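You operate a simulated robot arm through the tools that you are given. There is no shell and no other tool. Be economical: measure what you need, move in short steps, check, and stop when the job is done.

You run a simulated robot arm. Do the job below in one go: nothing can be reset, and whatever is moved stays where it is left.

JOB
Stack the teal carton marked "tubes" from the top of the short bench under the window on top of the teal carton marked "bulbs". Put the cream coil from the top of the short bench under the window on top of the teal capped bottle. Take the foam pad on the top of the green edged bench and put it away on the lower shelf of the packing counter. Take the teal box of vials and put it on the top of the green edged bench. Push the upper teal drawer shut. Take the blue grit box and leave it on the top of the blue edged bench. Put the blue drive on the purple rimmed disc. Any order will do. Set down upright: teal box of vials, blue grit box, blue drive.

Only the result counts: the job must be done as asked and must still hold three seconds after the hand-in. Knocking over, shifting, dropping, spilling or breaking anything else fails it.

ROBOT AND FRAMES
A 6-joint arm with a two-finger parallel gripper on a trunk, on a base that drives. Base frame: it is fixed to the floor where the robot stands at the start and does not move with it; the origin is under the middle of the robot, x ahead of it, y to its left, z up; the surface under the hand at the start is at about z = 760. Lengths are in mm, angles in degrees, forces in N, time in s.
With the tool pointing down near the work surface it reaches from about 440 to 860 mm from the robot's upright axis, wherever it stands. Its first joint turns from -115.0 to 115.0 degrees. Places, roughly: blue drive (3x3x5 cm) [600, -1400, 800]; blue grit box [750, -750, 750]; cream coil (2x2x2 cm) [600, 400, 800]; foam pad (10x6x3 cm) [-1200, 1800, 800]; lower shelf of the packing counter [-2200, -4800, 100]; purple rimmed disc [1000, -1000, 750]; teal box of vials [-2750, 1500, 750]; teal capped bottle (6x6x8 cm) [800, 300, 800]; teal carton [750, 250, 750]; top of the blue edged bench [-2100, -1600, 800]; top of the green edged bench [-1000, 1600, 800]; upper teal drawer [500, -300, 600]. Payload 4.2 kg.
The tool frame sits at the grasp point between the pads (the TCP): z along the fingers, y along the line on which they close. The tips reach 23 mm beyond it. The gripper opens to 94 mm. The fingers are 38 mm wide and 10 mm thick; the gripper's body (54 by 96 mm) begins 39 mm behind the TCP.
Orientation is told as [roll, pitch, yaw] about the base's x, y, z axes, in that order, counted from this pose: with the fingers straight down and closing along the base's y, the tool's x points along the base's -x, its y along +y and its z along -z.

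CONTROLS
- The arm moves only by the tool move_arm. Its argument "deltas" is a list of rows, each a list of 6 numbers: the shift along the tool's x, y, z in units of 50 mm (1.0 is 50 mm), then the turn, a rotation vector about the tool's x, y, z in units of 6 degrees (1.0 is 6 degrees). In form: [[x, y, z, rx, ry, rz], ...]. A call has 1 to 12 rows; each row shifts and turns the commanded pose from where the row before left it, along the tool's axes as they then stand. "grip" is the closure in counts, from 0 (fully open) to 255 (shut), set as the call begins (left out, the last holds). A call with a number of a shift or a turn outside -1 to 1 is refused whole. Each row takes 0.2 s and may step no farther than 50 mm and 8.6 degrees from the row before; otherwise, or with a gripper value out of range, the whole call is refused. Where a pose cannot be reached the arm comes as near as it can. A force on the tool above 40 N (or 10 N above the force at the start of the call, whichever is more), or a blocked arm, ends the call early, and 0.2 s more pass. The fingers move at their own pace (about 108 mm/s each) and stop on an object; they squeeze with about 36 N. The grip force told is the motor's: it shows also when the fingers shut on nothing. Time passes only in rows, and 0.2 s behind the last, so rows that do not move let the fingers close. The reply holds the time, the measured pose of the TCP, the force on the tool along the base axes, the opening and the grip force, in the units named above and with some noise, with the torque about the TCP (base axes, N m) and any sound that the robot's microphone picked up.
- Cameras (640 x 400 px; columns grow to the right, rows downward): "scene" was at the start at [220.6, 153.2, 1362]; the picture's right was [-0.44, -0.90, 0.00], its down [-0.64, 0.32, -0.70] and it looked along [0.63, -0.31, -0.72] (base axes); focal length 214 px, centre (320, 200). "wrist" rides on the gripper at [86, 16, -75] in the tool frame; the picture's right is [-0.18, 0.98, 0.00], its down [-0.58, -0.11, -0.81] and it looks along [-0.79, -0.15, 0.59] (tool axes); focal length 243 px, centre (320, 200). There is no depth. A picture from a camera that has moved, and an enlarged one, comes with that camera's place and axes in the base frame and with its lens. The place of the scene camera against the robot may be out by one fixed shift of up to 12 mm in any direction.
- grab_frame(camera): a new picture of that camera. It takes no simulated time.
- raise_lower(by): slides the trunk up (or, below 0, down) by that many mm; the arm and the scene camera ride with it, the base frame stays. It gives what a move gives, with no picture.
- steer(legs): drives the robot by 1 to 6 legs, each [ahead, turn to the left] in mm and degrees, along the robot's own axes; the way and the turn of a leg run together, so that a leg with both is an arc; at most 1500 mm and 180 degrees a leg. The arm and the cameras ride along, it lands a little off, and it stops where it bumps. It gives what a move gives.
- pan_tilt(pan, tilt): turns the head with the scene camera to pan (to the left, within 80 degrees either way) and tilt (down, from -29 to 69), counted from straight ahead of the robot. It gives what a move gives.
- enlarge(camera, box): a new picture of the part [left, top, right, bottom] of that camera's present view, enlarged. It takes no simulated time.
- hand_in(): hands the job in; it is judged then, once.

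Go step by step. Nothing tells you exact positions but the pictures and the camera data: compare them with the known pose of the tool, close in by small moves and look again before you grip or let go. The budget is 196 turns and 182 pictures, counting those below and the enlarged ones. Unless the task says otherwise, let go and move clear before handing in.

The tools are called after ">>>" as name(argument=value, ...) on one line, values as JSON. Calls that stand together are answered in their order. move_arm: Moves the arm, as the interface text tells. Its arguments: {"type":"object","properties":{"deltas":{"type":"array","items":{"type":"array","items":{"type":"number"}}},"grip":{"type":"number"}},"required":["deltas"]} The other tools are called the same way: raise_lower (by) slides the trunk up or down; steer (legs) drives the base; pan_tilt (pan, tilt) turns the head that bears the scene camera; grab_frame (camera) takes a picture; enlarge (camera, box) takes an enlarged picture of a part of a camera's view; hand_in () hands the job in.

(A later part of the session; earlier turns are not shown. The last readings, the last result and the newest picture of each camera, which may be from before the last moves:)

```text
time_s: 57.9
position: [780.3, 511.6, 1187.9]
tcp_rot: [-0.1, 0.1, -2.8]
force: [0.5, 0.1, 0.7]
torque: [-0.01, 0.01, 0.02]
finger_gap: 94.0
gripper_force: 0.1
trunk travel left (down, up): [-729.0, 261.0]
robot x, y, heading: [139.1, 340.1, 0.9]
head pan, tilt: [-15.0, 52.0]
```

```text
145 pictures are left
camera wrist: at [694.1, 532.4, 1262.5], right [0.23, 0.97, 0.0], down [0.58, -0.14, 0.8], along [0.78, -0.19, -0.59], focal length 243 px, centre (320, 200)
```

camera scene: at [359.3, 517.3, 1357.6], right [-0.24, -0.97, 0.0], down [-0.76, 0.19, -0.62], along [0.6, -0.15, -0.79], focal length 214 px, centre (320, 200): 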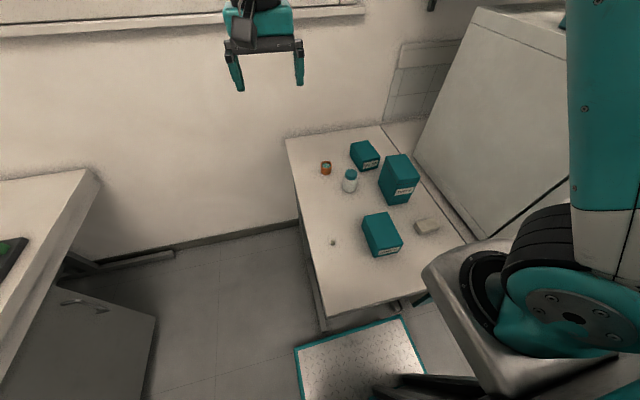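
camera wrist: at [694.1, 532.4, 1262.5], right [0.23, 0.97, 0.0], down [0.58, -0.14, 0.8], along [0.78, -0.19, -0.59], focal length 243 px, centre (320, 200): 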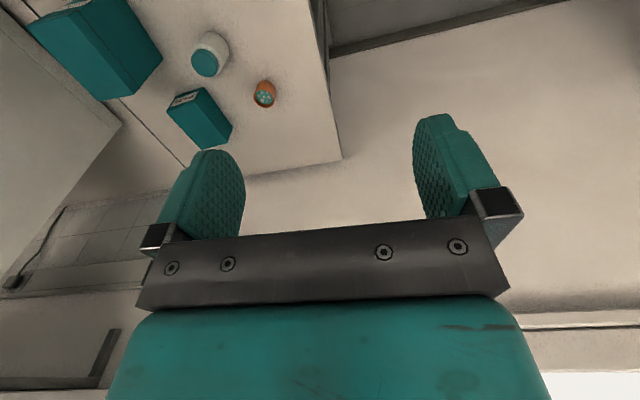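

Now the arm is clear of the oven. Move over "tubes".

>>> move_arm(deltas=[[-0.43, -0.8, 0, 0, 0, 0.2], [0, -1, 0, 0, 0, 0], [0, -1, 0, 0, 0, 0], [0, -1, 0, 0, 0, 0], [0, -1, 0, 0, 0, 0], [0, -1, 0, 0, 0, 0], [0, -0.7, 0.7, 0, 0, 0], [0, -0.7, 0.7, 0, 0, 0], [0, 0, 0.9, 0, 0, 0], [0, 0, 0.9, 0, 0, 0], [0, 0, 0.9, 0, 0, 0]])

>>> grab_frame(camera="wrist")

>>> enlarge(camera="scene", box=[300, 100, 460, 260])

```text
time_s: 60.3
position: [774.9, 153.2, 981.6]
tcp_rot: [0.0, 0.1, -3.9]
force: [0.2, 0.1, 0.4]
torque: [-0.01, 0.0, -0.03]
finger_gap: 94.2
gripper_force: 0.1
trunk travel left (down, up): [-729.0, 261.0]
robot x, y, heading: [142.8, 341.8, 1.1]
head pan, tilt: [-15.0, 52.0]
```

```text
144 pictures are left
camera wrist: at [689.5, 175.8, 1056.5], right [0.25, 0.97, 0.0], down [0.57, -0.15, 0.8], along [0.78, -0.2, -0.59], focal length 243 px, centre (320, 200)
```

wrist: 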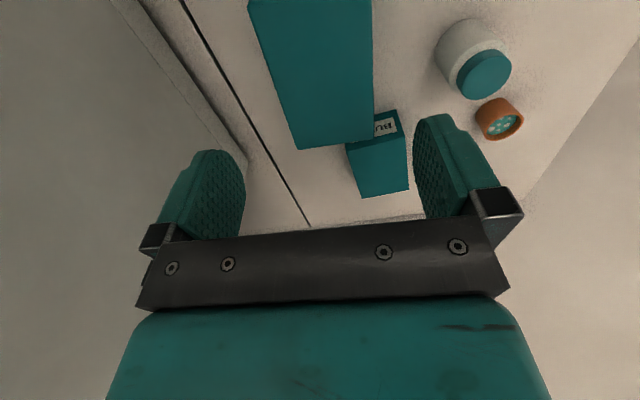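

```text
2.50 times, centred on (380, 180) of scene
camera zoom: at [358.9, 517.4, 1357.7], right [-0.24, -0.97, 0.0], down [-0.76, 0.19, -0.62], along [0.6, -0.15, -0.79], focal length 536 px, centre (170, 250)
```

zoom: 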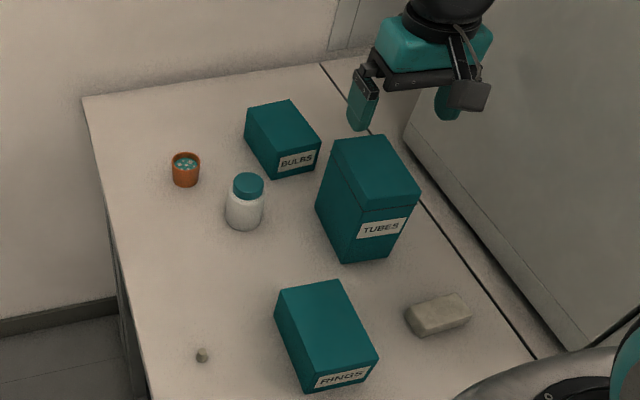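

The carton spans y≈118–192 at this x with yaw −4°; centre ≈(782,155). Descend and grip.

>>> move_arm(deltas=[[-0.14, 0.04, 0.8, 0, 0, 0], [0, 0, 0.8, 0, 0, 0], [0, 0, 0.6, 0, 0, 0], [0, 0, 0.55, 0, 0, 0]])

>>> grab_frame(camera="wrist")

>>> enlarge(camera="scene", box=[300, 100, 460, 260])

```text
time_s: 61.4
position: [782.3, 151.6, 850.2]
tcp_rot: [-0.1, -0.2, -3.9]
force: [-1.7, 0.0, 14.8]
torque: [0.1, 0.0, 0.04]
finger_gap: 94.0
gripper_force: 0.1
trunk travel left (down, up): [-729.0, 261.0]
robot x, y, heading: [141.4, 345.1, 0.9]
head pan, tilt: [-15.0, 52.0]
stopped in row 4: the force on the tool passed its limit at 64 N (the readings are from after the stop); the commanded pose is now the measured one
```

```text
142 pictures are left
camera wrist: at [696.6, 173.9, 924.9], right [0.25, 0.97, 0.0], down [0.57, -0.15, 0.81], along [0.78, -0.2, -0.59], focal length 243 px, centre (320, 200)
```

wrist: 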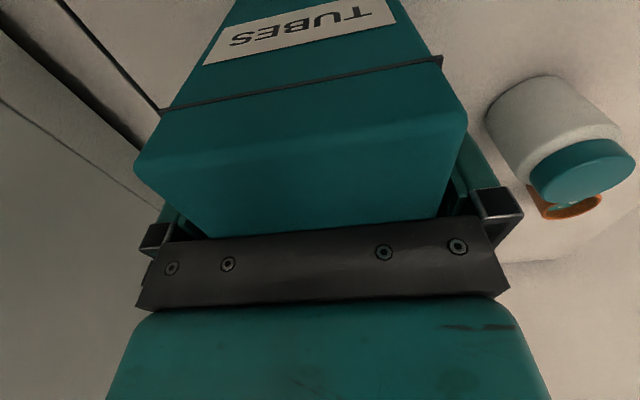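

```text
2.50 times, centred on (380, 180) of scene
camera zoom: at [358.7, 517.5, 1358.0], right [-0.24, -0.97, 0.0], down [-0.76, 0.19, -0.62], along [0.6, -0.15, -0.79], focal length 536 px, centre (170, 250)
```

zoom: 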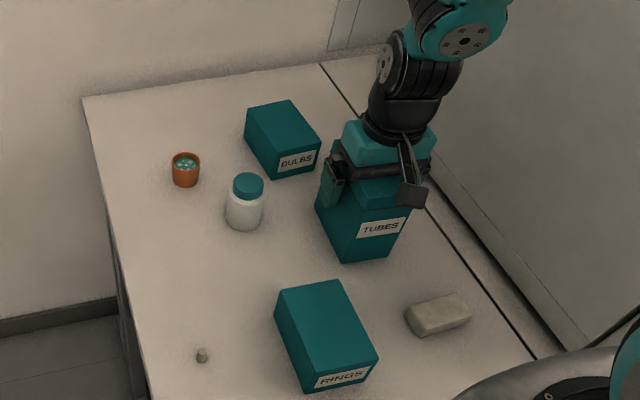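

The gripper body touched the carton's top (≈z 888). Lift 6 mm and grip.

>>> move_arm(deltas=[[0, 0, -0.12, 0, 0, 0], [0, 0, 0, 0, 0, 0], [0, 0, 0, 0, 0, 0], [0, 0, 0, 0, 0, 0]], grip=255)

>>> move_arm(deltas=[[0, 0, -0.4, 0, 0, 0], [0, 0, -0.6, 0, 0, 0]])

>>> enlarge(camera="scene", box=[300, 100, 460, 260])

```text
time_s: 62.4
position: [782.9, 149.9, 854.8]
tcp_rot: [0.0, 0.1, -3.8]
force: [0.3, -0.3, -2.0]
torque: [-0.04, 0.0, 0.04]
finger_gap: 69.5
gripper_force: 35.8
trunk travel left (down, up): [-729.0, 261.0]
robot x, y, heading: [142.2, 344.3, 0.8]
head pan, tilt: [-15.0, 52.0]
```

```text
time_s: 63.0
position: [784.5, 150.8, 906.8]
tcp_rot: [0.0, 0.1, -3.9]
force: [0.3, -0.8, -2.4]
torque: [0.0, 0.02, 0.04]
finger_gap: 69.8
gripper_force: 35.9
trunk travel left (down, up): [-729.0, 261.0]
robot x, y, heading: [139.8, 345.5, 1.0]
head pan, tilt: [-15.0, 52.0]
```

```text
2.50 times, centred on (380, 180) of scene
camera zoom: at [359.7, 517.2, 1357.5], right [-0.24, -0.97, 0.0], down [-0.76, 0.19, -0.62], along [0.6, -0.15, -0.79], focal length 536 px, centre (170, 250)
```

zoom: 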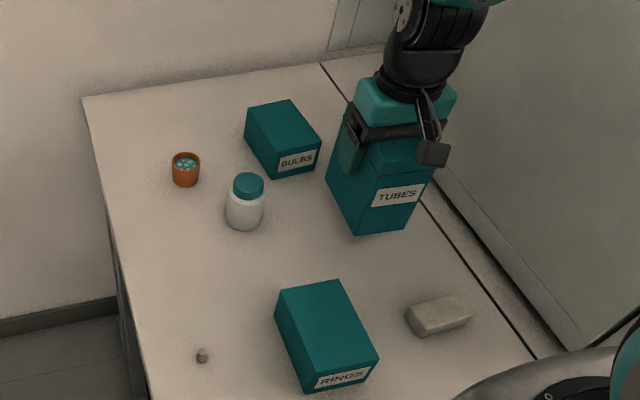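

Lifted cleanly. Raise further, turn +6°, and move over "bulbs" at about (952,196).

>>> move_arm(deltas=[[0, 0, -1, 0, 0, -1], [-0.85, 0.2, 0, 0, 0, 0], [-0.85, 0.2, 0, 0, 0, 0], [-0.85, 0.2, 0, 0, 0, 0], [-0.83, 0.18, 0, 0, 0, 0]])

>>> enlarge(camera="scene", box=[300, 80, 460, 240])

>>> grab_frame(camera="wrist")

```text
time_s: 64.2
position: [951.5, 194.7, 953.7]
tcp_rot: [0.0, 0.2, 2.1]
force: [-0.3, -0.6, -1.7]
torque: [0.01, -0.05, 0.0]
finger_gap: 70.1
gripper_force: 35.5
trunk travel left (down, up): [-729.0, 261.0]
robot x, y, heading: [141.3, 346.5, 1.1]
head pan, tilt: [-15.0, 52.0]
```

```text
2.50 times, centred on (380, 160) of scene
camera zoom: at [359.0, 517.1, 1357.7], right [-0.24, -0.97, 0.0], down [-0.76, 0.19, -0.62], along [0.6, -0.15, -0.79], focal length 536 px, centre (170, 300)
```

zoom: 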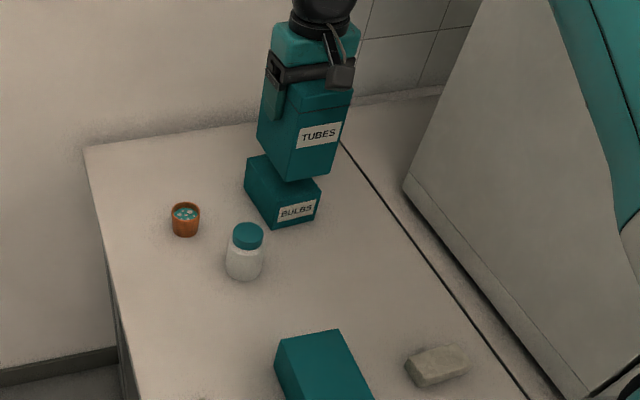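

```text
138 pictures are left
camera wrist: at [862.7, 208.5, 1028.4], right [0.15, 0.99, 0.0], down [0.59, -0.09, 0.81], along [0.8, -0.12, -0.59], focal length 243 px, centre (320, 200)
```

wrist: 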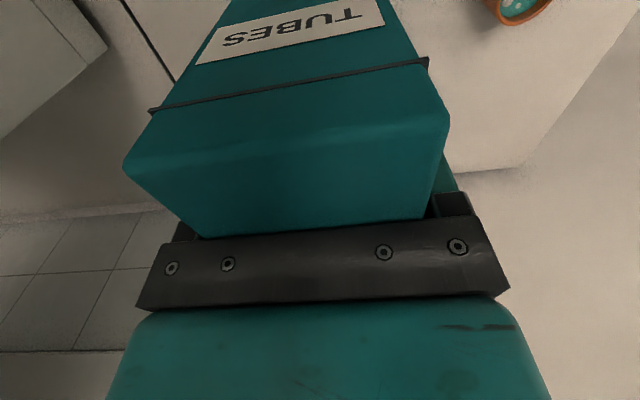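

Check alignment with a closer enlargement.

>>> enlarge(camera="scene", box=[345, 90, 409, 140])

```text
8.00 times, centred on (377, 115) of scene
camera zoom: at [359.0, 517.1, 1357.7], right [-0.24, -0.97, 0.0], down [-0.76, 0.19, -0.62], along [0.6, -0.15, -0.79], focal length 1716 px, centre (-136, 880)
```

zoom: 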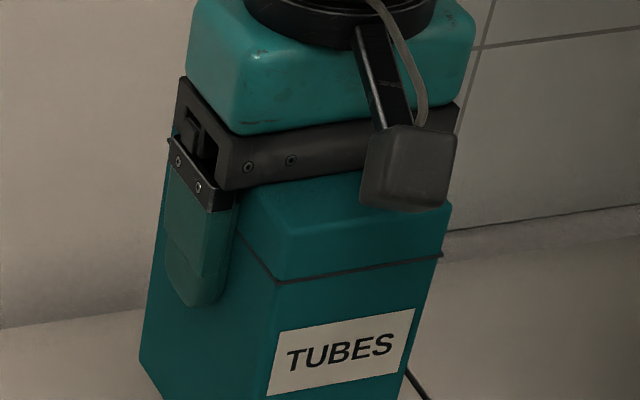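

>>> enlarge(camera="scene", box=[345, 125, 409, 175])

```text
8.00 times, centred on (377, 150) of scene
camera zoom: at [359.0, 517.1, 1357.7], right [-0.24, -0.97, 0.0], down [-0.76, 0.19, -0.62], along [0.6, -0.15, -0.79], focal length 1716 px, centre (-136, 600)
```

zoom: 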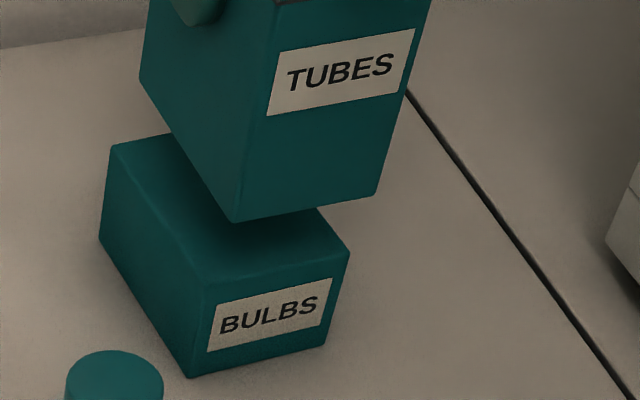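

Alignment is within 5 mm. Nudge +5 mm in y and lower in small steps until contact.

>>> move_arm(deltas=[[0, 0.1, 0.4, 0, 0, 0], [0, 0, 0.25, 0, 0, 0], [0, 0, 0.06, 0, 0, 0], [0, 0, 0.04, 0, 0, 0], [0, 0, 0.04, 0, 0, 0]])

>>> enlarge(camera="scene", box=[345, 120, 409, 170])

```text
time_s: 65.3
position: [949.2, 200.1, 914.8]
tcp_rot: [-0.1, 0.1, 2.1]
force: [0.3, 1.0, -2.1]
torque: [-0.02, 0.01, 0.0]
finger_gap: 69.9
gripper_force: 36.3
trunk travel left (down, up): [-729.0, 261.0]
robot x, y, heading: [148.3, 344.4, 0.9]
head pan, tilt: [-15.0, 52.0]
```

```text
8.00 times, centred on (377, 145) of scene
camera zoom: at [359.5, 517.3, 1357.6], right [-0.24, -0.97, 0.0], down [-0.76, 0.19, -0.62], along [0.6, -0.15, -0.79], focal length 1716 px, centre (-136, 640)
```

zoom: 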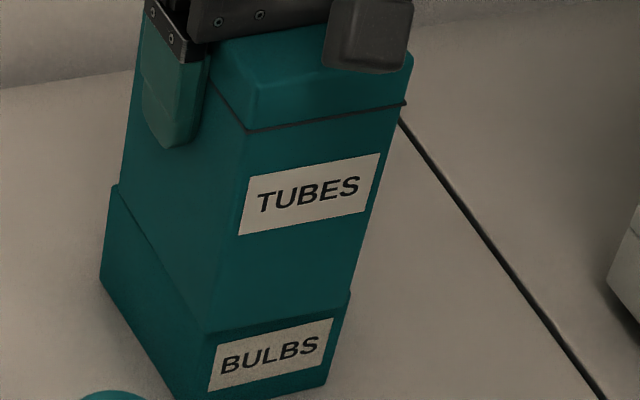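

>>> move_arm(deltas=[[0, 0, 0.05, 0, 0, 0], [0, 0, 0.05, 0, 0, 0], [0, 0, 0.05, 0, 0, 0], [0, 0, 0.05, 0, 0, 0]])

```text
time_s: 66.3
position: [949.1, 201.6, 910.4]
tcp_rot: [0.0, -0.3, 2.0]
force: [-8.9, -0.1, 40.3]
torque: [-0.01, 0.68, -0.04]
finger_gap: 69.8
gripper_force: 35.9
trunk travel left (down, up): [-729.0, 261.0]
robot x, y, heading: [145.8, 343.0, 0.9]
head pan, tilt: [-15.0, 52.0]
```

Contact made. Relieve a little pressure and release slowly, then rise.

>>> move_arm(deltas=[[0, 0, -0.07, 0, 0, 0], [0, 0, 0, 0, 0, 0]])

>>> move_arm(deltas=[[0, 0, 0, 0, 0, 0], [0, 0, 0, 0, 0, 0]], grip=120)

>>> move_arm(deltas=[[0, 0, 0, 0, 0, 0], [0, 0, 0, 0, 0, 0]], grip=0)

>>> enlarge(camera="scene", box=[345, 110, 425, 170])

```text
time_s: 67.0
position: [950.2, 200.8, 910.0]
tcp_rot: [0.0, -0.3, 2.1]
force: [3.2, -1.1, 27.7]
torque: [-0.05, -0.92, -0.05]
finger_gap: 70.0
gripper_force: 35.6
trunk travel left (down, up): [-729.0, 261.0]
robot x, y, heading: [140.4, 345.2, 1.3]
head pan, tilt: [-15.0, 52.0]
```

```text
time_s: 67.5
position: [950.5, 201.3, 910.8]
tcp_rot: [0.0, -0.1, 2.0]
force: [5.3, -1.0, 27.2]
torque: [-0.08, -1.04, 0.01]
finger_gap: 69.8
gripper_force: 36.0
trunk travel left (down, up): [-729.0, 261.0]
robot x, y, heading: [141.4, 345.4, 1.0]
head pan, tilt: [-15.0, 52.0]
```

```text
time_s: 68.2
position: [949.7, 200.6, 909.7]
tcp_rot: [0.1, -0.1, 2.2]
force: [2.9, -1.2, 29.1]
torque: [-0.05, 0.0, -0.03]
finger_gap: 94.2
gripper_force: 0.0
trunk travel left (down, up): [-729.0, 261.0]
robot x, y, heading: [141.2, 342.5, 0.9]
head pan, tilt: [-15.0, 52.0]
```

```text
6.67 times, centred on (385, 140) of scene
camera zoom: at [358.2, 517.5, 1357.9], right [-0.24, -0.97, 0.0], down [-0.76, 0.19, -0.62], along [0.6, -0.15, -0.79], focal length 1430 px, centre (-113, 600)
```

zoom: 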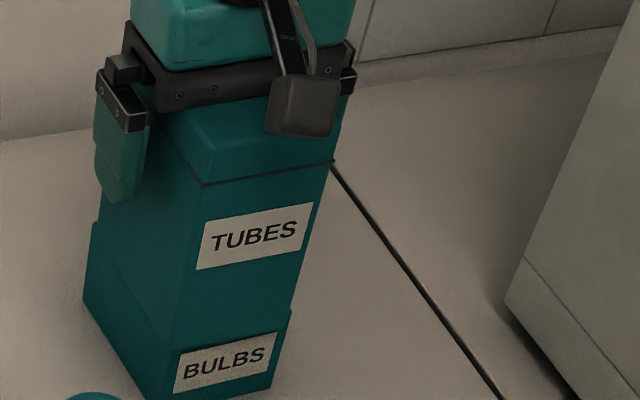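

Released. Rise and go to the coil near (637,416).

>>> move_arm(deltas=[[0, 0, -0.4, 0, 0, 0], [0, 0, -1, 0, 0, 0], [0, 0, -1, 0, 0, 0], [1, 0, 0, 0, 0, 0], [1, 0, 0, 0, 0, 0], [1, 0, 0, 0, 0, 0], [0.7, 0.7, 0, 0, 0, 0], [0.7, 0.7, 0, 0, 0, 0], [0.7, 0.7, 0, 0, 0, 0], [0.4, 0.8, 0, 0, 0, 0], [0.4, 0.8, 0, 0, 0, 0], [0.3, 0.3, 0.5, 0, 0, 0]])

>>> grab_frame(camera="wrist")

>>> grab_frame(camera="scene")

```text
time_s: 70.8
position: [632.7, 391.9, 1003.0]
tcp_rot: [0.0, 0.2, 2.0]
force: [0.2, -0.2, -0.5]
torque: [0.02, 0.01, -0.03]
finger_gap: 93.9
gripper_force: 0.1
trunk travel left (down, up): [-729.0, 261.0]
robot x, y, heading: [146.2, 344.2, 1.0]
head pan, tilt: [-15.0, 52.0]
```

```text
133 pictures are left
camera wrist: at [545.4, 405.3, 1077.5], right [0.15, 0.99, 0.0], down [0.59, -0.09, 0.81], along [0.8, -0.12, -0.59], focal length 243 px, centre (320, 200)
```

wrist: 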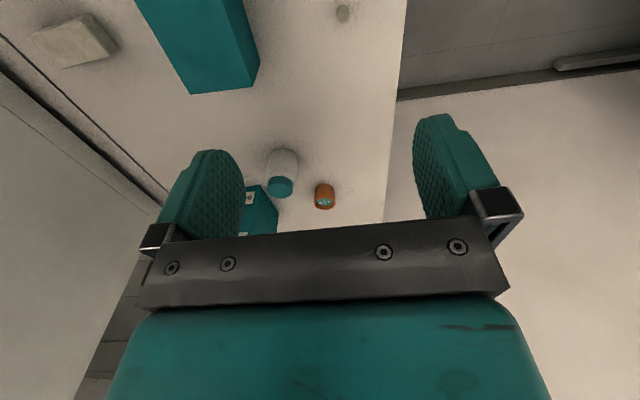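

```text
132 pictures are left
camera scene: at [359.3, 517.0, 1357.7], right [-0.24, -0.97, 0.0], down [-0.76, 0.19, -0.62], along [0.6, -0.15, -0.79], focal length 214 px, centre (320, 200)
```

scene: 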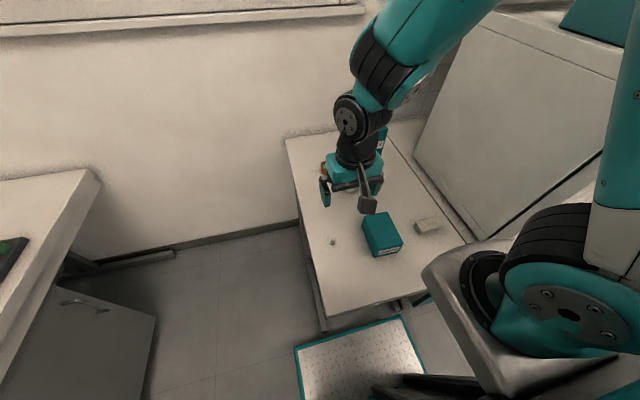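

Coil measured at (637,415). Centre over it and descend to 850 for a check.

>>> move_arm(deltas=[[-0.11, 0.47, 0.7, 0, 0, 0], [0, 0, 1, 0, 0, 0], [0, 0, 1, 0, 0, 0], [0, 0, 0.6, 0, 0, 0]], grip=100)

>>> enlarge(camera="scene", box=[300, 190, 380, 260])

>>> grab_frame(camera="wrist")

```text
time_s: 71.8
position: [637.0, 411.8, 839.8]
tcp_rot: [0.0, 0.2, 2.0]
force: [0.8, -0.9, 0.0]
torque: [0.03, 0.0, -0.01]
finger_gap: 57.5
gripper_force: 0.1
trunk travel left (down, up): [-729.0, 261.0]
robot x, y, heading: [143.2, 342.2, 0.8]
head pan, tilt: [-15.0, 52.0]
```

```text
5.71 times, centred on (340, 225) of scene
camera zoom: at [359.0, 517.2, 1357.7], right [-0.24, -0.97, 0.0], down [-0.76, 0.19, -0.62], along [0.6, -0.15, -0.79], focal length 1226 px, centre (206, 57)
```

zoom: 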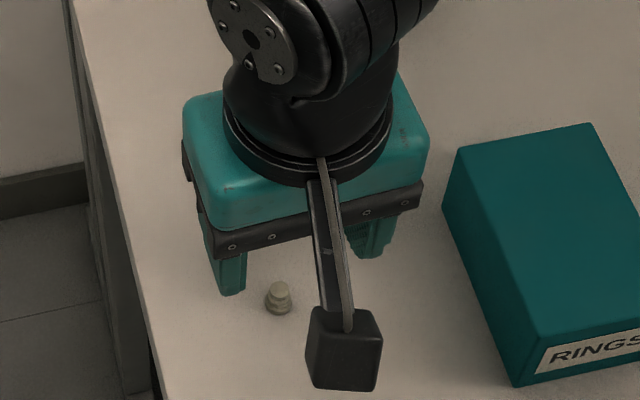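

```text
130 pictures are left
camera wrist: at [550.1, 425.5, 914.0], right [0.15, 0.99, 0.0], down [0.59, -0.09, 0.81], along [0.8, -0.12, -0.59], focal length 243 px, centre (320, 200)
```

wrist: 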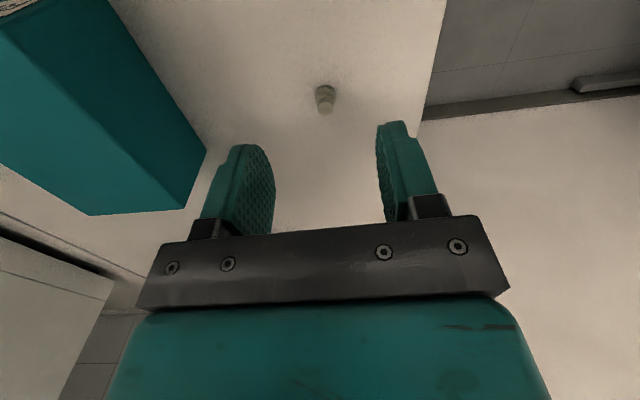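

Shift 3.5 mm left, descend to z≈785 and grip.

>>> move_arm(deltas=[[0, 0.07, 0.5, 0, 0, 0], [0, 0, 0.4, 0, 0, 0], [0, 0, 0.2, 0, 0, 0]])

>>> grab_frame(camera="wrist")

```text
time_s: 72.5
position: [635.7, 416.2, 783.6]
tcp_rot: [0.0, 0.1, 2.1]
force: [0.3, 0.5, 0.2]
torque: [-0.02, -0.02, -0.02]
finger_gap: 57.2
gripper_force: 0.0
trunk travel left (down, up): [-729.0, 261.0]
robot x, y, heading: [143.7, 343.4, 0.9]
head pan, tilt: [-15.0, 52.0]
```

```text
129 pictures are left
camera wrist: at [548.3, 430.8, 858.1], right [0.15, 0.99, 0.0], down [0.59, -0.09, 0.81], along [0.8, -0.12, -0.59], focal length 243 px, centre (320, 200)
```

wrist: 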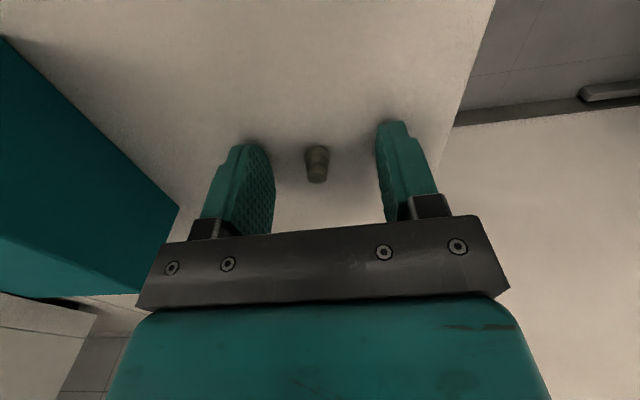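

>>> move_arm(deltas=[[0, 0, 0, 0, 0, 0], [0, 0, 0, 0, 0, 0], [0, 0, 0, 0, 0, 0]], grip=255)

>>> move_arm(deltas=[[0, 0, -0.5, 0, 0, 0], [0, 0, -1, 0, 0, 0], [0, 0, -1, 0, 0, 0]])

>>> grab_frame(camera="wrist")

```text
time_s: 73.3
position: [635.7, 417.1, 783.8]
tcp_rot: [0.1, 0.1, 2.1]
force: [-0.3, 0.1, -0.9]
torque: [0.01, 0.01, -0.02]
finger_gap: 5.5
gripper_force: 36.1
trunk travel left (down, up): [-729.0, 261.0]
robot x, y, heading: [141.0, 344.0, 0.9]
head pan, tilt: [-15.0, 52.0]
```

```text
time_s: 74.2
position: [634.6, 414.2, 911.4]
tcp_rot: [-0.1, 0.2, 2.1]
force: [0.7, 0.9, -0.1]
torque: [-0.01, 0.01, 0.01]
finger_gap: 8.2
gripper_force: 36.4
trunk travel left (down, up): [-729.0, 261.0]
robot x, y, heading: [141.6, 342.5, 0.8]
head pan, tilt: [-15.0, 52.0]
```

```text
128 pictures are left
camera wrist: at [546.9, 428.2, 986.4], right [0.15, 0.99, 0.0], down [0.59, -0.09, 0.81], along [0.8, -0.12, -0.59], focal length 243 px, centre (320, 200)
```

wrist: 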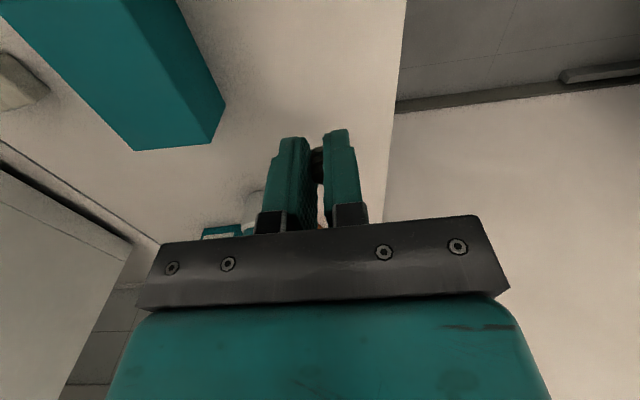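

>>> enlarge(camera="wrist", box=[250, 110, 390, 240])

>>> enlarge(camera="scene", box=[300, 170, 400, 260])

```text
3.08 times, centred on (320, 175) of wrist
camera zoom: at [546.9, 428.2, 986.4], right [0.15, 0.99, 0.0], down [0.59, -0.09, 0.81], along [0.8, -0.12, -0.59], focal length 746 px, centre (320, 277)
```

zoom: 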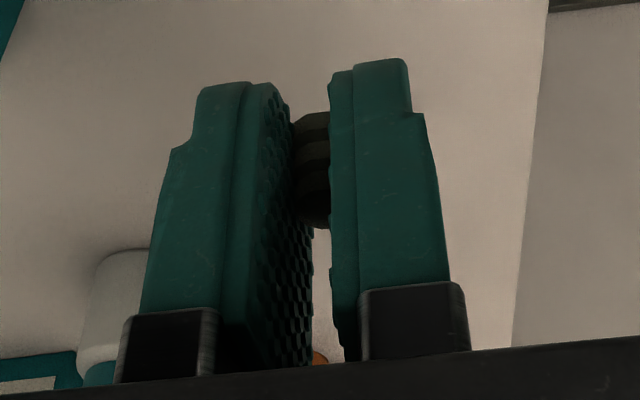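

```text
4.44 times, centred on (350, 215) of scene
camera zoom: at [359.9, 517.5, 1357.4], right [-0.24, -0.97, 0.0], down [-0.76, 0.19, -0.62], along [0.6, -0.15, -0.79], focal length 953 px, centre (187, 133)
```

zoom: 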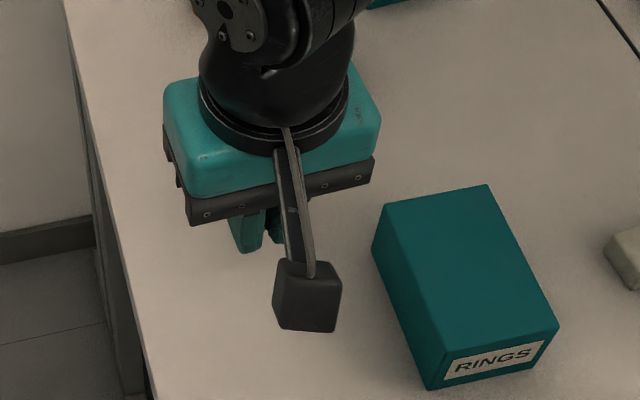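

The coil is held near the tips. Move part-way to the bottle and look.

>>> move_arm(deltas=[[0, 0, -1, 0, 0, 0], [-0.5, -0.6, 0, 0, 0, 0], [-0.5, -0.6, 0, 0, 0, 0], [-0.5, -0.6, 0, 0, 0, 0], [-0.5, -0.56, 0, 0, 0, 0]])

>>> grab_frame(camera="wrist")

>>> enlarge(camera="scene", box=[310, 110, 410, 200])

```text
time_s: 75.3
position: [738.6, 300.4, 960.1]
tcp_rot: [0.0, 0.2, 2.1]
force: [-0.1, 0.2, 0.2]
torque: [-0.04, -0.03, -0.02]
finger_gap: 8.3
gripper_force: 36.4
trunk travel left (down, up): [-729.0, 261.0]
robot x, y, heading: [138.1, 344.8, 0.9]
head pan, tilt: [-15.0, 52.0]
```

```text
125 pictures are left
camera wrist: at [652.3, 314.8, 1034.6], right [0.15, 0.99, 0.0], down [0.59, -0.09, 0.81], along [0.8, -0.12, -0.59], focal length 243 px, centre (320, 200)
```

wrist: 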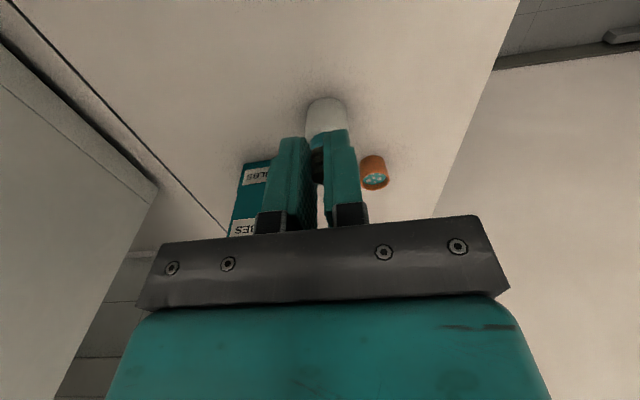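

```text
4.44 times, centred on (360, 155) of scene
camera zoom: at [359.0, 517.6, 1357.6], right [-0.24, -0.97, 0.0], down [-0.76, 0.19, -0.62], along [0.6, -0.15, -0.79], focal length 953 px, centre (142, 400)
```

zoom: 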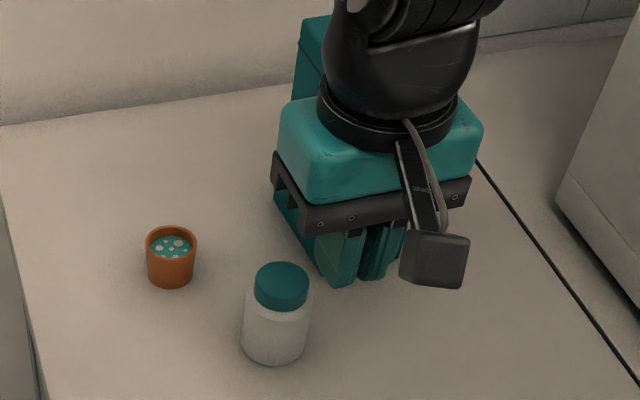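

I'll move above the bottle at z≈905 and check alignment from both cameras.

>>> move_arm(deltas=[[-0.9, -0.1, 0.3, 0, 0, 0], [-0.9, -0.1, 0.3, 0, 0, 0], [0, 0, 0.5, 0, 0, 0]])

>>> enlarge(camera="wrist", box=[220, 60, 420, 230])

>>> enlarge(camera="scene", box=[310, 110, 410, 200])

```text
time_s: 76.2
position: [831.2, 293.5, 906.0]
tcp_rot: [0.0, 0.1, 2.0]
force: [-0.1, 0.0, 0.2]
torque: [-0.01, 0.01, -0.01]
finger_gap: 8.6
gripper_force: 35.6
trunk travel left (down, up): [-729.0, 261.0]
robot x, y, heading: [140.5, 345.4, 1.2]
head pan, tilt: [-15.0, 52.0]
```

```text
2.35 times, centred on (320, 145) of wrist
camera zoom: at [743.8, 306.4, 979.8], right [0.15, 0.99, 0.0], down [0.59, -0.09, 0.81], along [0.8, -0.12, -0.59], focal length 571 px, centre (320, 329)
```

zoom: 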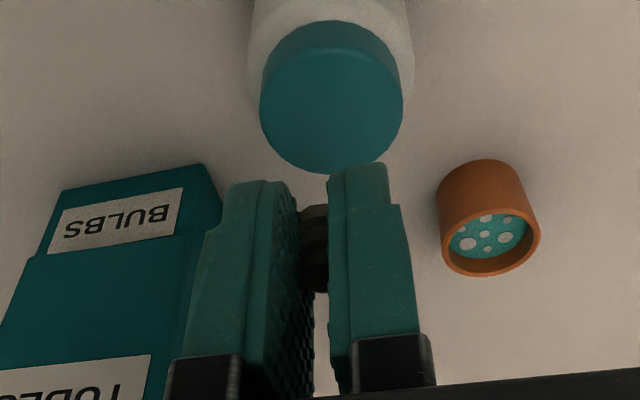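

```text
4.44 times, centred on (360, 155) of scene
camera zoom: at [359.0, 517.3, 1357.7], right [-0.24, -0.97, 0.0], down [-0.76, 0.19, -0.62], along [0.6, -0.15, -0.79], focal length 953 px, centre (142, 400)
```

zoom: 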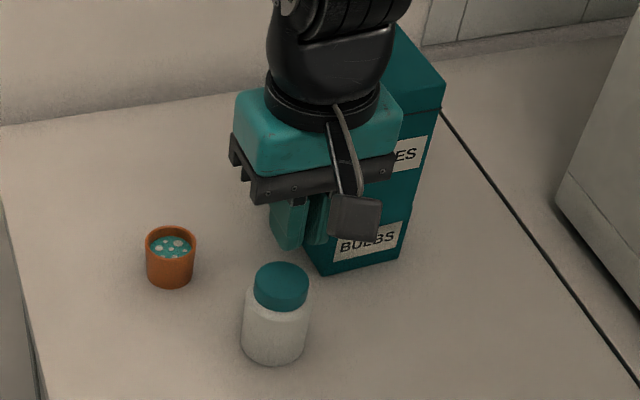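

Cap centre is about 3–4 mm further in +x and +y than the coil. Correct and descend toward z≈868.

>>> move_arm(deltas=[[-0.07, 0.06, 0.3, 0, 0, 0], [0, 0, 0.3, 0, 0, 0], [0, 0, 0.16, 0, 0, 0]])

>>> enlarge(camera="wrist", box=[220, 60, 420, 230])

>>> enlarge(camera="scene", box=[325, 140, 365, 190])

```text
time_s: 77.0
position: [835.0, 298.6, 866.8]
tcp_rot: [0.0, 0.1, 2.2]
force: [0.8, -0.4, -0.1]
torque: [0.02, -0.01, -0.01]
finger_gap: 8.3
gripper_force: 36.2
trunk travel left (down, up): [-729.0, 261.0]
robot x, y, heading: [139.0, 345.6, 1.1]
head pan, tilt: [-15.0, 52.0]
```

```text
2.35 times, centred on (320, 145) of wrist
camera zoom: at [746.6, 312.5, 940.4], right [0.15, 0.99, 0.0], down [0.59, -0.09, 0.81], along [0.8, -0.12, -0.59], focal length 571 px, centre (320, 329)
```

zoom: 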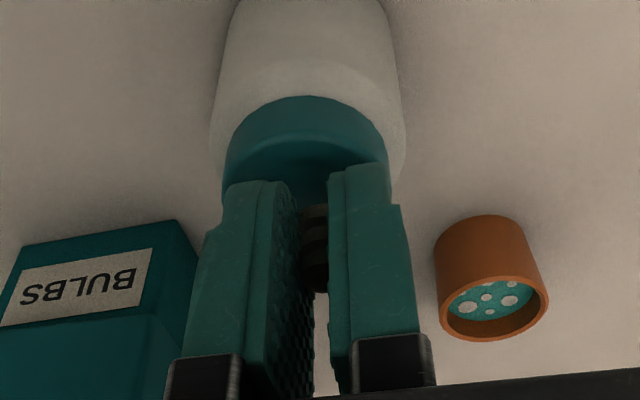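

```text
8.00 times, centred on (345, 165) of scene
camera zoom: at [359.3, 517.3, 1357.6], right [-0.24, -0.97, 0.0], down [-0.76, 0.19, -0.62], along [0.6, -0.15, -0.79], focal length 1716 px, centre (120, 480)
```

zoom: 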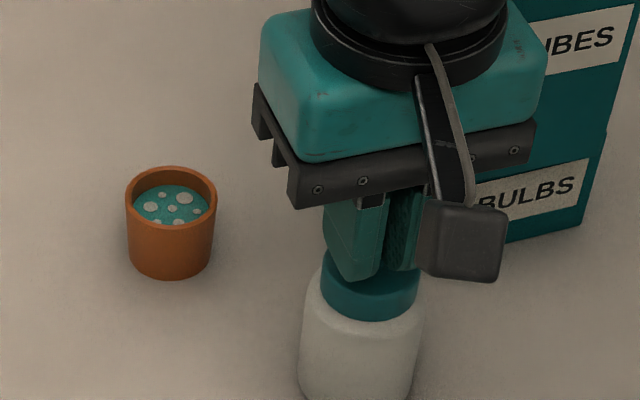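

Well aligned. Lower by about 1 mm steps until contact.

>>> move_arm(deltas=[[0, -0.03, 0.03, 0, 0, 0], [0, 0, 0.03, 0, 0, 0], [0, 0, 0, 0, 0, 0]])

>>> enlarge(camera="scene", box=[330, 155, 360, 185])

```text
time_s: 77.8
position: [835.6, 297.9, 862.9]
tcp_rot: [0.0, 0.0, 2.1]
force: [0.8, -0.1, -0.2]
torque: [0.01, 0.02, 0.02]
finger_gap: 8.6
gripper_force: 35.6
trunk travel left (down, up): [-729.0, 261.0]
robot x, y, heading: [142.5, 343.5, 1.0]
head pan, tilt: [-15.0, 52.0]
```

```text
13.33 times, centred on (345, 170) of scene
camera zoom: at [359.4, 517.3, 1357.6], right [-0.24, -0.97, 0.0], down [-0.76, 0.19, -0.62], along [0.6, -0.15, -0.79], focal length 2860 px, centre (-13, 600)
```

zoom: 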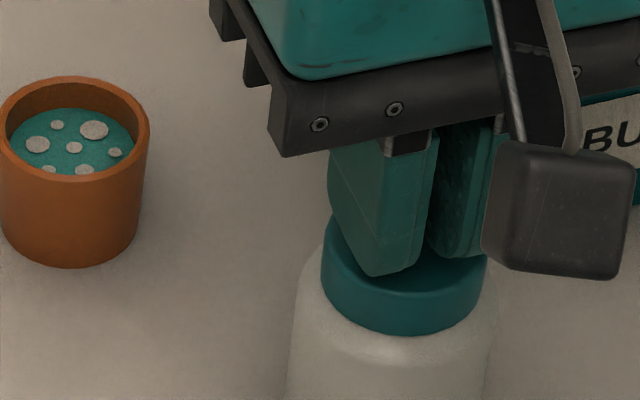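

>>> move_arm(deltas=[[0, 0, 0.03, 0, 0, 0], [0, 0, 0.03, 0, 0, 0], [0, 0, 0, 0, 0, 0]])

>>> enlarge(camera="scene", box=[330, 155, 360, 185])

```text
time_s: 78.5
position: [835.1, 296.8, 860.3]
tcp_rot: [0.0, 0.1, 2.1]
force: [0.5, -0.2, 0.5]
torque: [0.0, -0.02, -0.01]
finger_gap: 8.2
gripper_force: 36.2
trunk travel left (down, up): [-729.0, 261.0]
robot x, y, heading: [142.6, 346.0, 0.8]
head pan, tilt: [-15.0, 52.0]
```

```text
13.33 times, centred on (345, 170) of scene
camera zoom: at [359.4, 517.3, 1357.6], right [-0.24, -0.97, 0.0], down [-0.76, 0.19, -0.62], along [0.6, -0.15, -0.79], focal length 2860 px, centre (-13, 600)
```

zoom: 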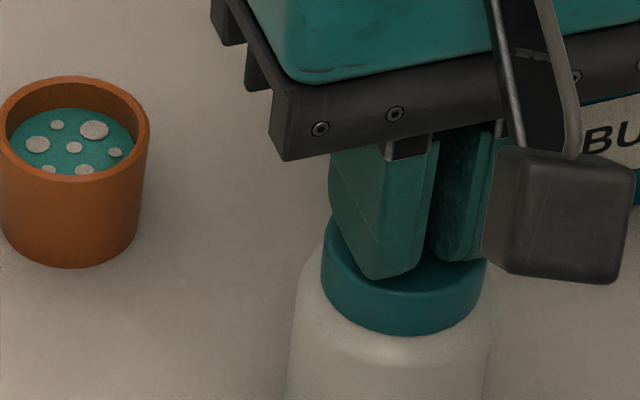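

>>> move_arm(deltas=[[0, 0, 0.03, 0, 0, 0], [0, 0, 0.03, 0, 0, 0], [0, 0, 0, 0, 0, 0]])

>>> enlarge(camera="scene", box=[330, 155, 360, 185])

>>> enlarge(camera="wrist", box=[260, 80, 380, 200])

```text
time_s: 79.3
position: [835.8, 297.5, 857.3]
tcp_rot: [0.0, 0.0, 2.1]
force: [2.1, -0.2, 6.5]
torque: [-0.02, -0.07, -0.01]
finger_gap: 8.1
gripper_force: 35.8
trunk travel left (down, up): [-729.0, 261.0]
robot x, y, heading: [141.2, 340.3, 0.8]
head pan, tilt: [-15.0, 52.0]
```

```text
13.33 times, centred on (345, 170) of scene
camera zoom: at [359.2, 517.3, 1357.7], right [-0.24, -0.97, 0.0], down [-0.76, 0.19, -0.62], along [0.6, -0.15, -0.79], focal length 2860 px, centre (-13, 600)
```

zoom: 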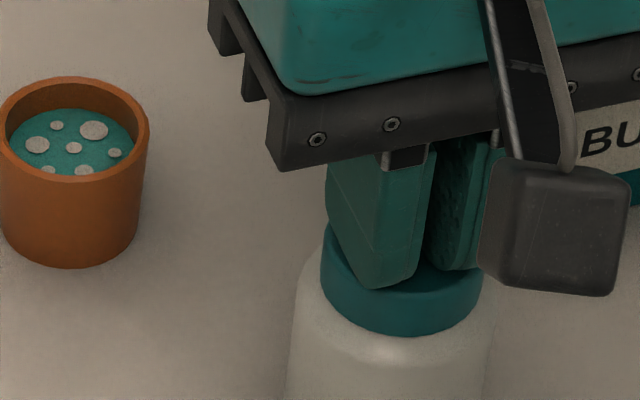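

```text
3.33 times, centred on (320, 140) of wrist
camera zoom: at [747.6, 311.1, 932.3], right [0.15, 0.99, 0.0], down [0.58, -0.09, 0.81], along [0.8, -0.12, -0.59], focal length 809 px, centre (320, 400)
```

zoom: 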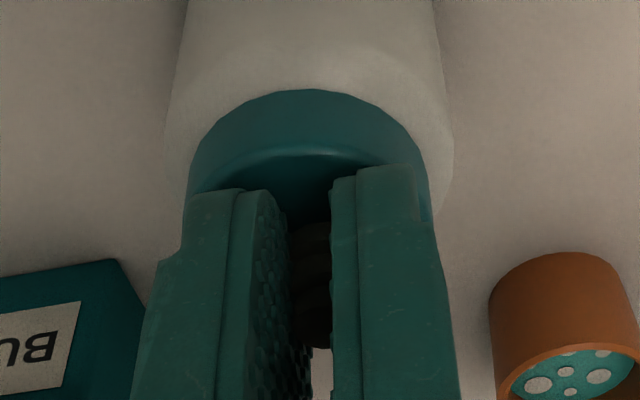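

Contact (6.5 N). Open gently and rise straight up.

>>> move_arm(deltas=[[0, 0, -0.02, 0, 0, 0], [0, 0, 0, 0, 0, 0]], grip=170)

>>> enlarge(camera="wrist", box=[260, 80, 380, 200])

```text
time_s: 80.0
position: [834.9, 297.3, 857.1]
tcp_rot: [0.1, 0.1, 2.0]
force: [0.5, 0.3, 4.0]
torque: [0.01, -0.06, -0.02]
finger_gap: 30.4
gripper_force: 0.0
trunk travel left (down, up): [-729.0, 261.0]
robot x, y, heading: [142.2, 346.8, 0.8]
head pan, tilt: [-15.0, 52.0]
```

```text
3.33 times, centred on (320, 140) of wrist
camera zoom: at [747.4, 311.2, 932.4], right [0.15, 0.99, 0.0], down [0.59, -0.09, 0.81], along [0.8, -0.12, -0.59], focal length 809 px, centre (320, 400)
```

zoom: 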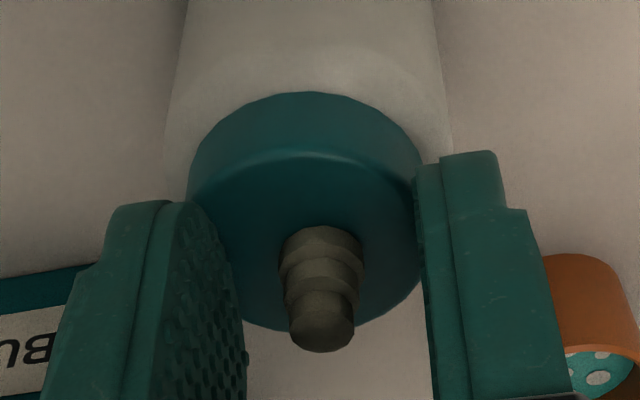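

The coil stands on the cap. Rise straight up.

>>> move_arm(deltas=[[0, 0, -0.1, 0, 0, 0], [0, 0, -0.5, 0, 0, 0], [0, 0, -1, 0, 0, 0], [0, 0, -1, 0, 0, 0], [0, 0, -1, 0, 0, 0]])

>>> move_arm(deltas=[[1, 0, -1, 0, 0, 0]], grip=0)

>>> enlarge(camera="scene", box=[310, 120, 430, 210])

```text
time_s: 81.2
position: [834.0, 302.1, 1034.2]
tcp_rot: [0.0, 0.1, 2.1]
force: [0.2, -0.1, -0.7]
torque: [-0.03, 0.01, -0.01]
finger_gap: 31.5
gripper_force: 0.0
trunk travel left (down, up): [-729.0, 261.0]
robot x, y, heading: [141.9, 345.4, 0.9]
head pan, tilt: [-15.0, 52.0]
```

```text
refused: row 1 steps farther than a row can; nothing moved
```

```text
4.44 times, centred on (370, 165) of scene
camera zoom: at [359.9, 517.3, 1357.4], right [-0.24, -0.97, 0.0], down [-0.76, 0.19, -0.62], along [0.6, -0.15, -0.79], focal length 953 px, centre (98, 356)
```

zoom: 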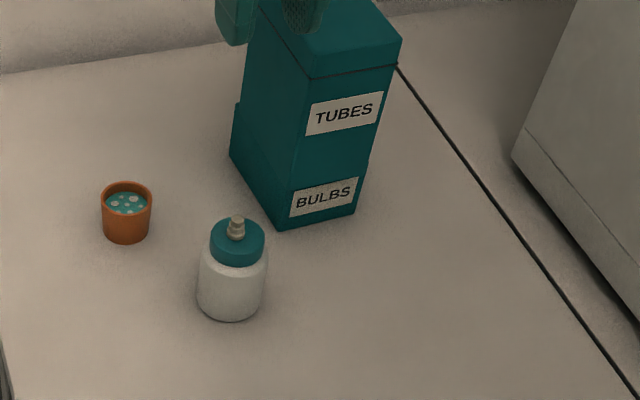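

Coil on bottle is done, and tubes sits on bulbs. Now back up and drive along the counter to y≈-900 for the grit box, drive and disc.

>>> move_arm(deltas=[[1, 0, 0, 0, 0, 0], [1, 0, 0, 0, 0, 0], [1, 0, 0, 0, 0, 0], [1, 0, 0, 0, 0, 0]], grip=0)

>>> steer(legs=[[-600, 0], [0, -91], [1245, 0], [0, 90]])

>>> pan_tilt(pan=0, tilt=30)

>>> grab_frame(camera="scene")

```text
time_s: 82.2
position: [636.1, 290.9, 1036.9]
tcp_rot: [0.0, 0.1, 2.0]
force: [-0.3, -1.0, -1.1]
torque: [0.01, 0.03, -0.01]
finger_gap: 94.1
gripper_force: 0.1
trunk travel left (down, up): [-729.0, 261.0]
robot x, y, heading: [143.8, 344.5, 0.8]
head pan, tilt: [-15.0, 52.0]
```

```text
time_s: 97.0
position: [-377.2, -1418.7, 1036.2]
tcp_rot: [0.0, 0.1, -67.6]
force: [-0.8, 0.3, 0.3]
torque: [-0.06, -0.03, -0.02]
finger_gap: 94.0
gripper_force: 0.0
trunk travel left (down, up): [-729.0, 261.0]
robot x, y, heading: [-503.5, -936.3, -68.7]
head pan, tilt: [-15.0, 52.0]
stopped in leg 4: the robot was blocked; the commanded pose is now the measured one
```

```text
time_s: 97.8
position: [-377.5, -1417.1, 1036.3]
tcp_rot: [-0.1, 0.1, -67.6]
force: [0.2, -0.5, -0.1]
torque: [0.0, -0.02, -0.01]
finger_gap: 93.9
gripper_force: 0.0
trunk travel left (down, up): [-729.0, 261.0]
robot x, y, heading: [-502.1, -936.2, -68.8]
head pan, tilt: [0.0, 30.0]
```

```text
113 pictures are left
camera scene: at [-234.7, -1097.6, 1389.7], right [-0.93, -0.36, 0.0], down [-0.18, 0.47, -0.87], along [0.31, -0.81, -0.5], focal length 214 px, centre (320, 200)
```

scene: 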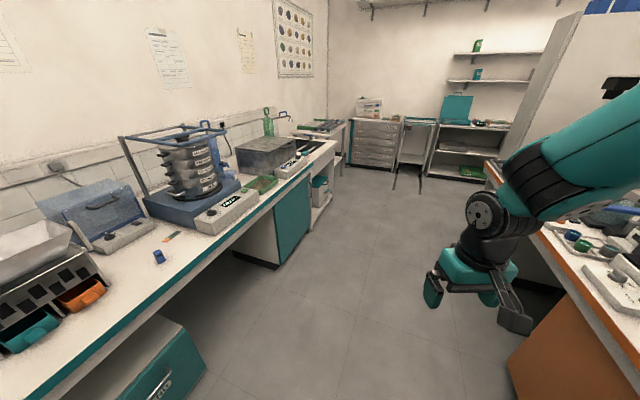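

Turning was blocked by the orange-edged bench behind (front at x≈-880). I'll go 200 mm forward first, then turn.

>>> steer(legs=[[200, 0], [0, 68]])

>>> pan_tilt(pan=0, tilt=40)

>>> grab_frame(camera="scene")

```text
time_s: 102.3
position: [63.1, -1213.0, 1037.3]
tcp_rot: [0.0, 0.1, -1.8]
force: [0.5, 0.0, -0.2]
torque: [-0.02, -0.03, 0.02]
finger_gap: 94.2
gripper_force: 0.0
trunk travel left (down, up): [-729.0, 261.0]
robot x, y, heading: [-427.4, -1123.5, -3.0]
head pan, tilt: [0.0, 30.0]
```

```text
time_s: 103.0
position: [64.3, -1212.9, 1037.9]
tcp_rot: [-0.1, 0.0, -1.8]
force: [-0.8, -0.1, -0.8]
torque: [-0.01, -0.02, 0.0]
finger_gap: 94.2
gripper_force: 0.1
trunk travel left (down, up): [-729.0, 261.0]
robot x, y, heading: [-424.6, -1126.9, -3.0]
head pan, tilt: [0.0, 40.0]
```

```text
112 pictures are left
camera scene: at [-183.3, -951.1, 1374.5], right [-0.05, -1.0, 0.0], down [-0.64, 0.03, -0.77], along [0.77, -0.04, -0.64], focal length 214 px, centre (320, 200)
```

scene: 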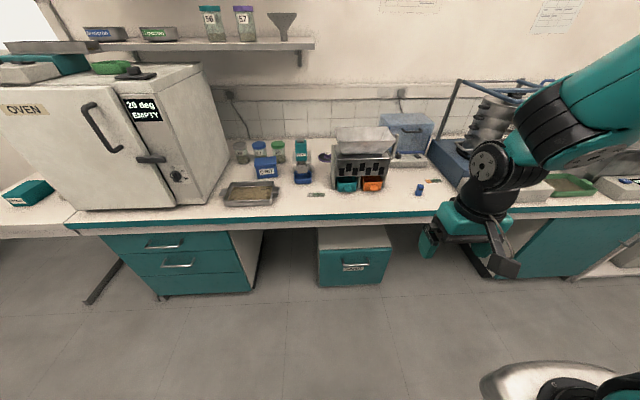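

>>> enlarge(camera="scene", box=[210, 100, 450, 220])

>>> enlarge(camera="scene", box=[220, 130, 330, 210])

>>> grab_frame(camera="wrist")

```text
2.67 times, centred on (330, 160) of scene
camera zoom: at [-183.3, -951.1, 1374.5], right [-0.05, -1.0, 0.0], down [-0.64, 0.03, -0.77], along [0.77, -0.04, -0.64], focal length 572 px, centre (293, 307)
```

zoom: 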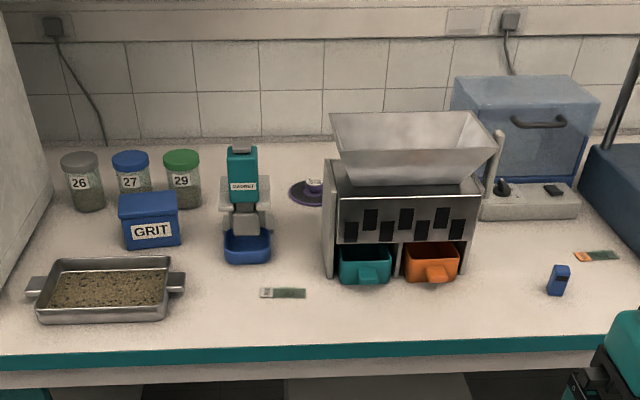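

```text
5.00 times, centred on (275, 170) of scene
camera zoom: at [-183.3, -951.1, 1374.5], right [-0.05, -1.0, 0.0], down [-0.64, 0.03, -0.77], along [0.77, -0.04, -0.64], focal length 1072 px, centre (545, 350)
```

zoom: 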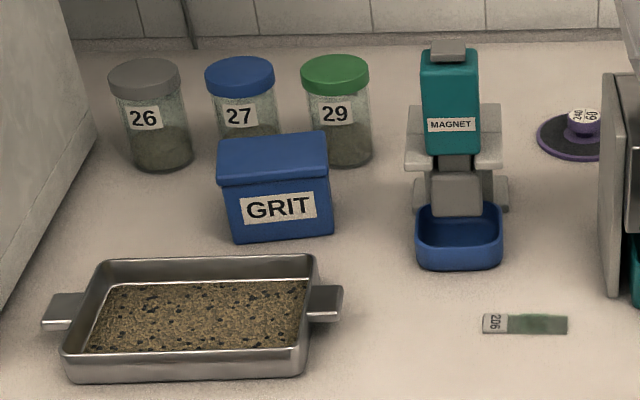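

```text
109 pictures are left
camera wrist: at [-23.1, -1193.5, 1111.5], right [0.22, 0.98, 0.0], down [0.58, -0.13, 0.81], along [0.79, -0.17, -0.59], focal length 243 px, centre (320, 200)
```

wrist: 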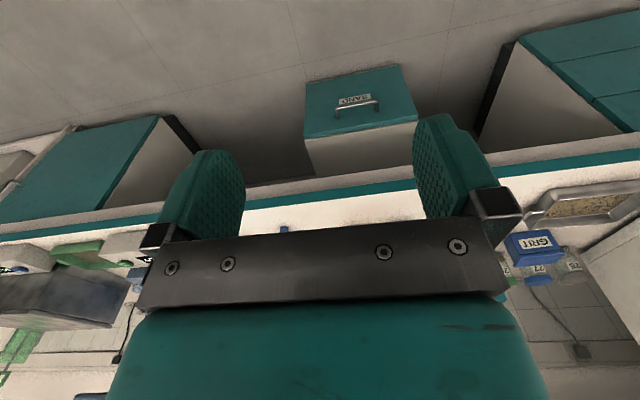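

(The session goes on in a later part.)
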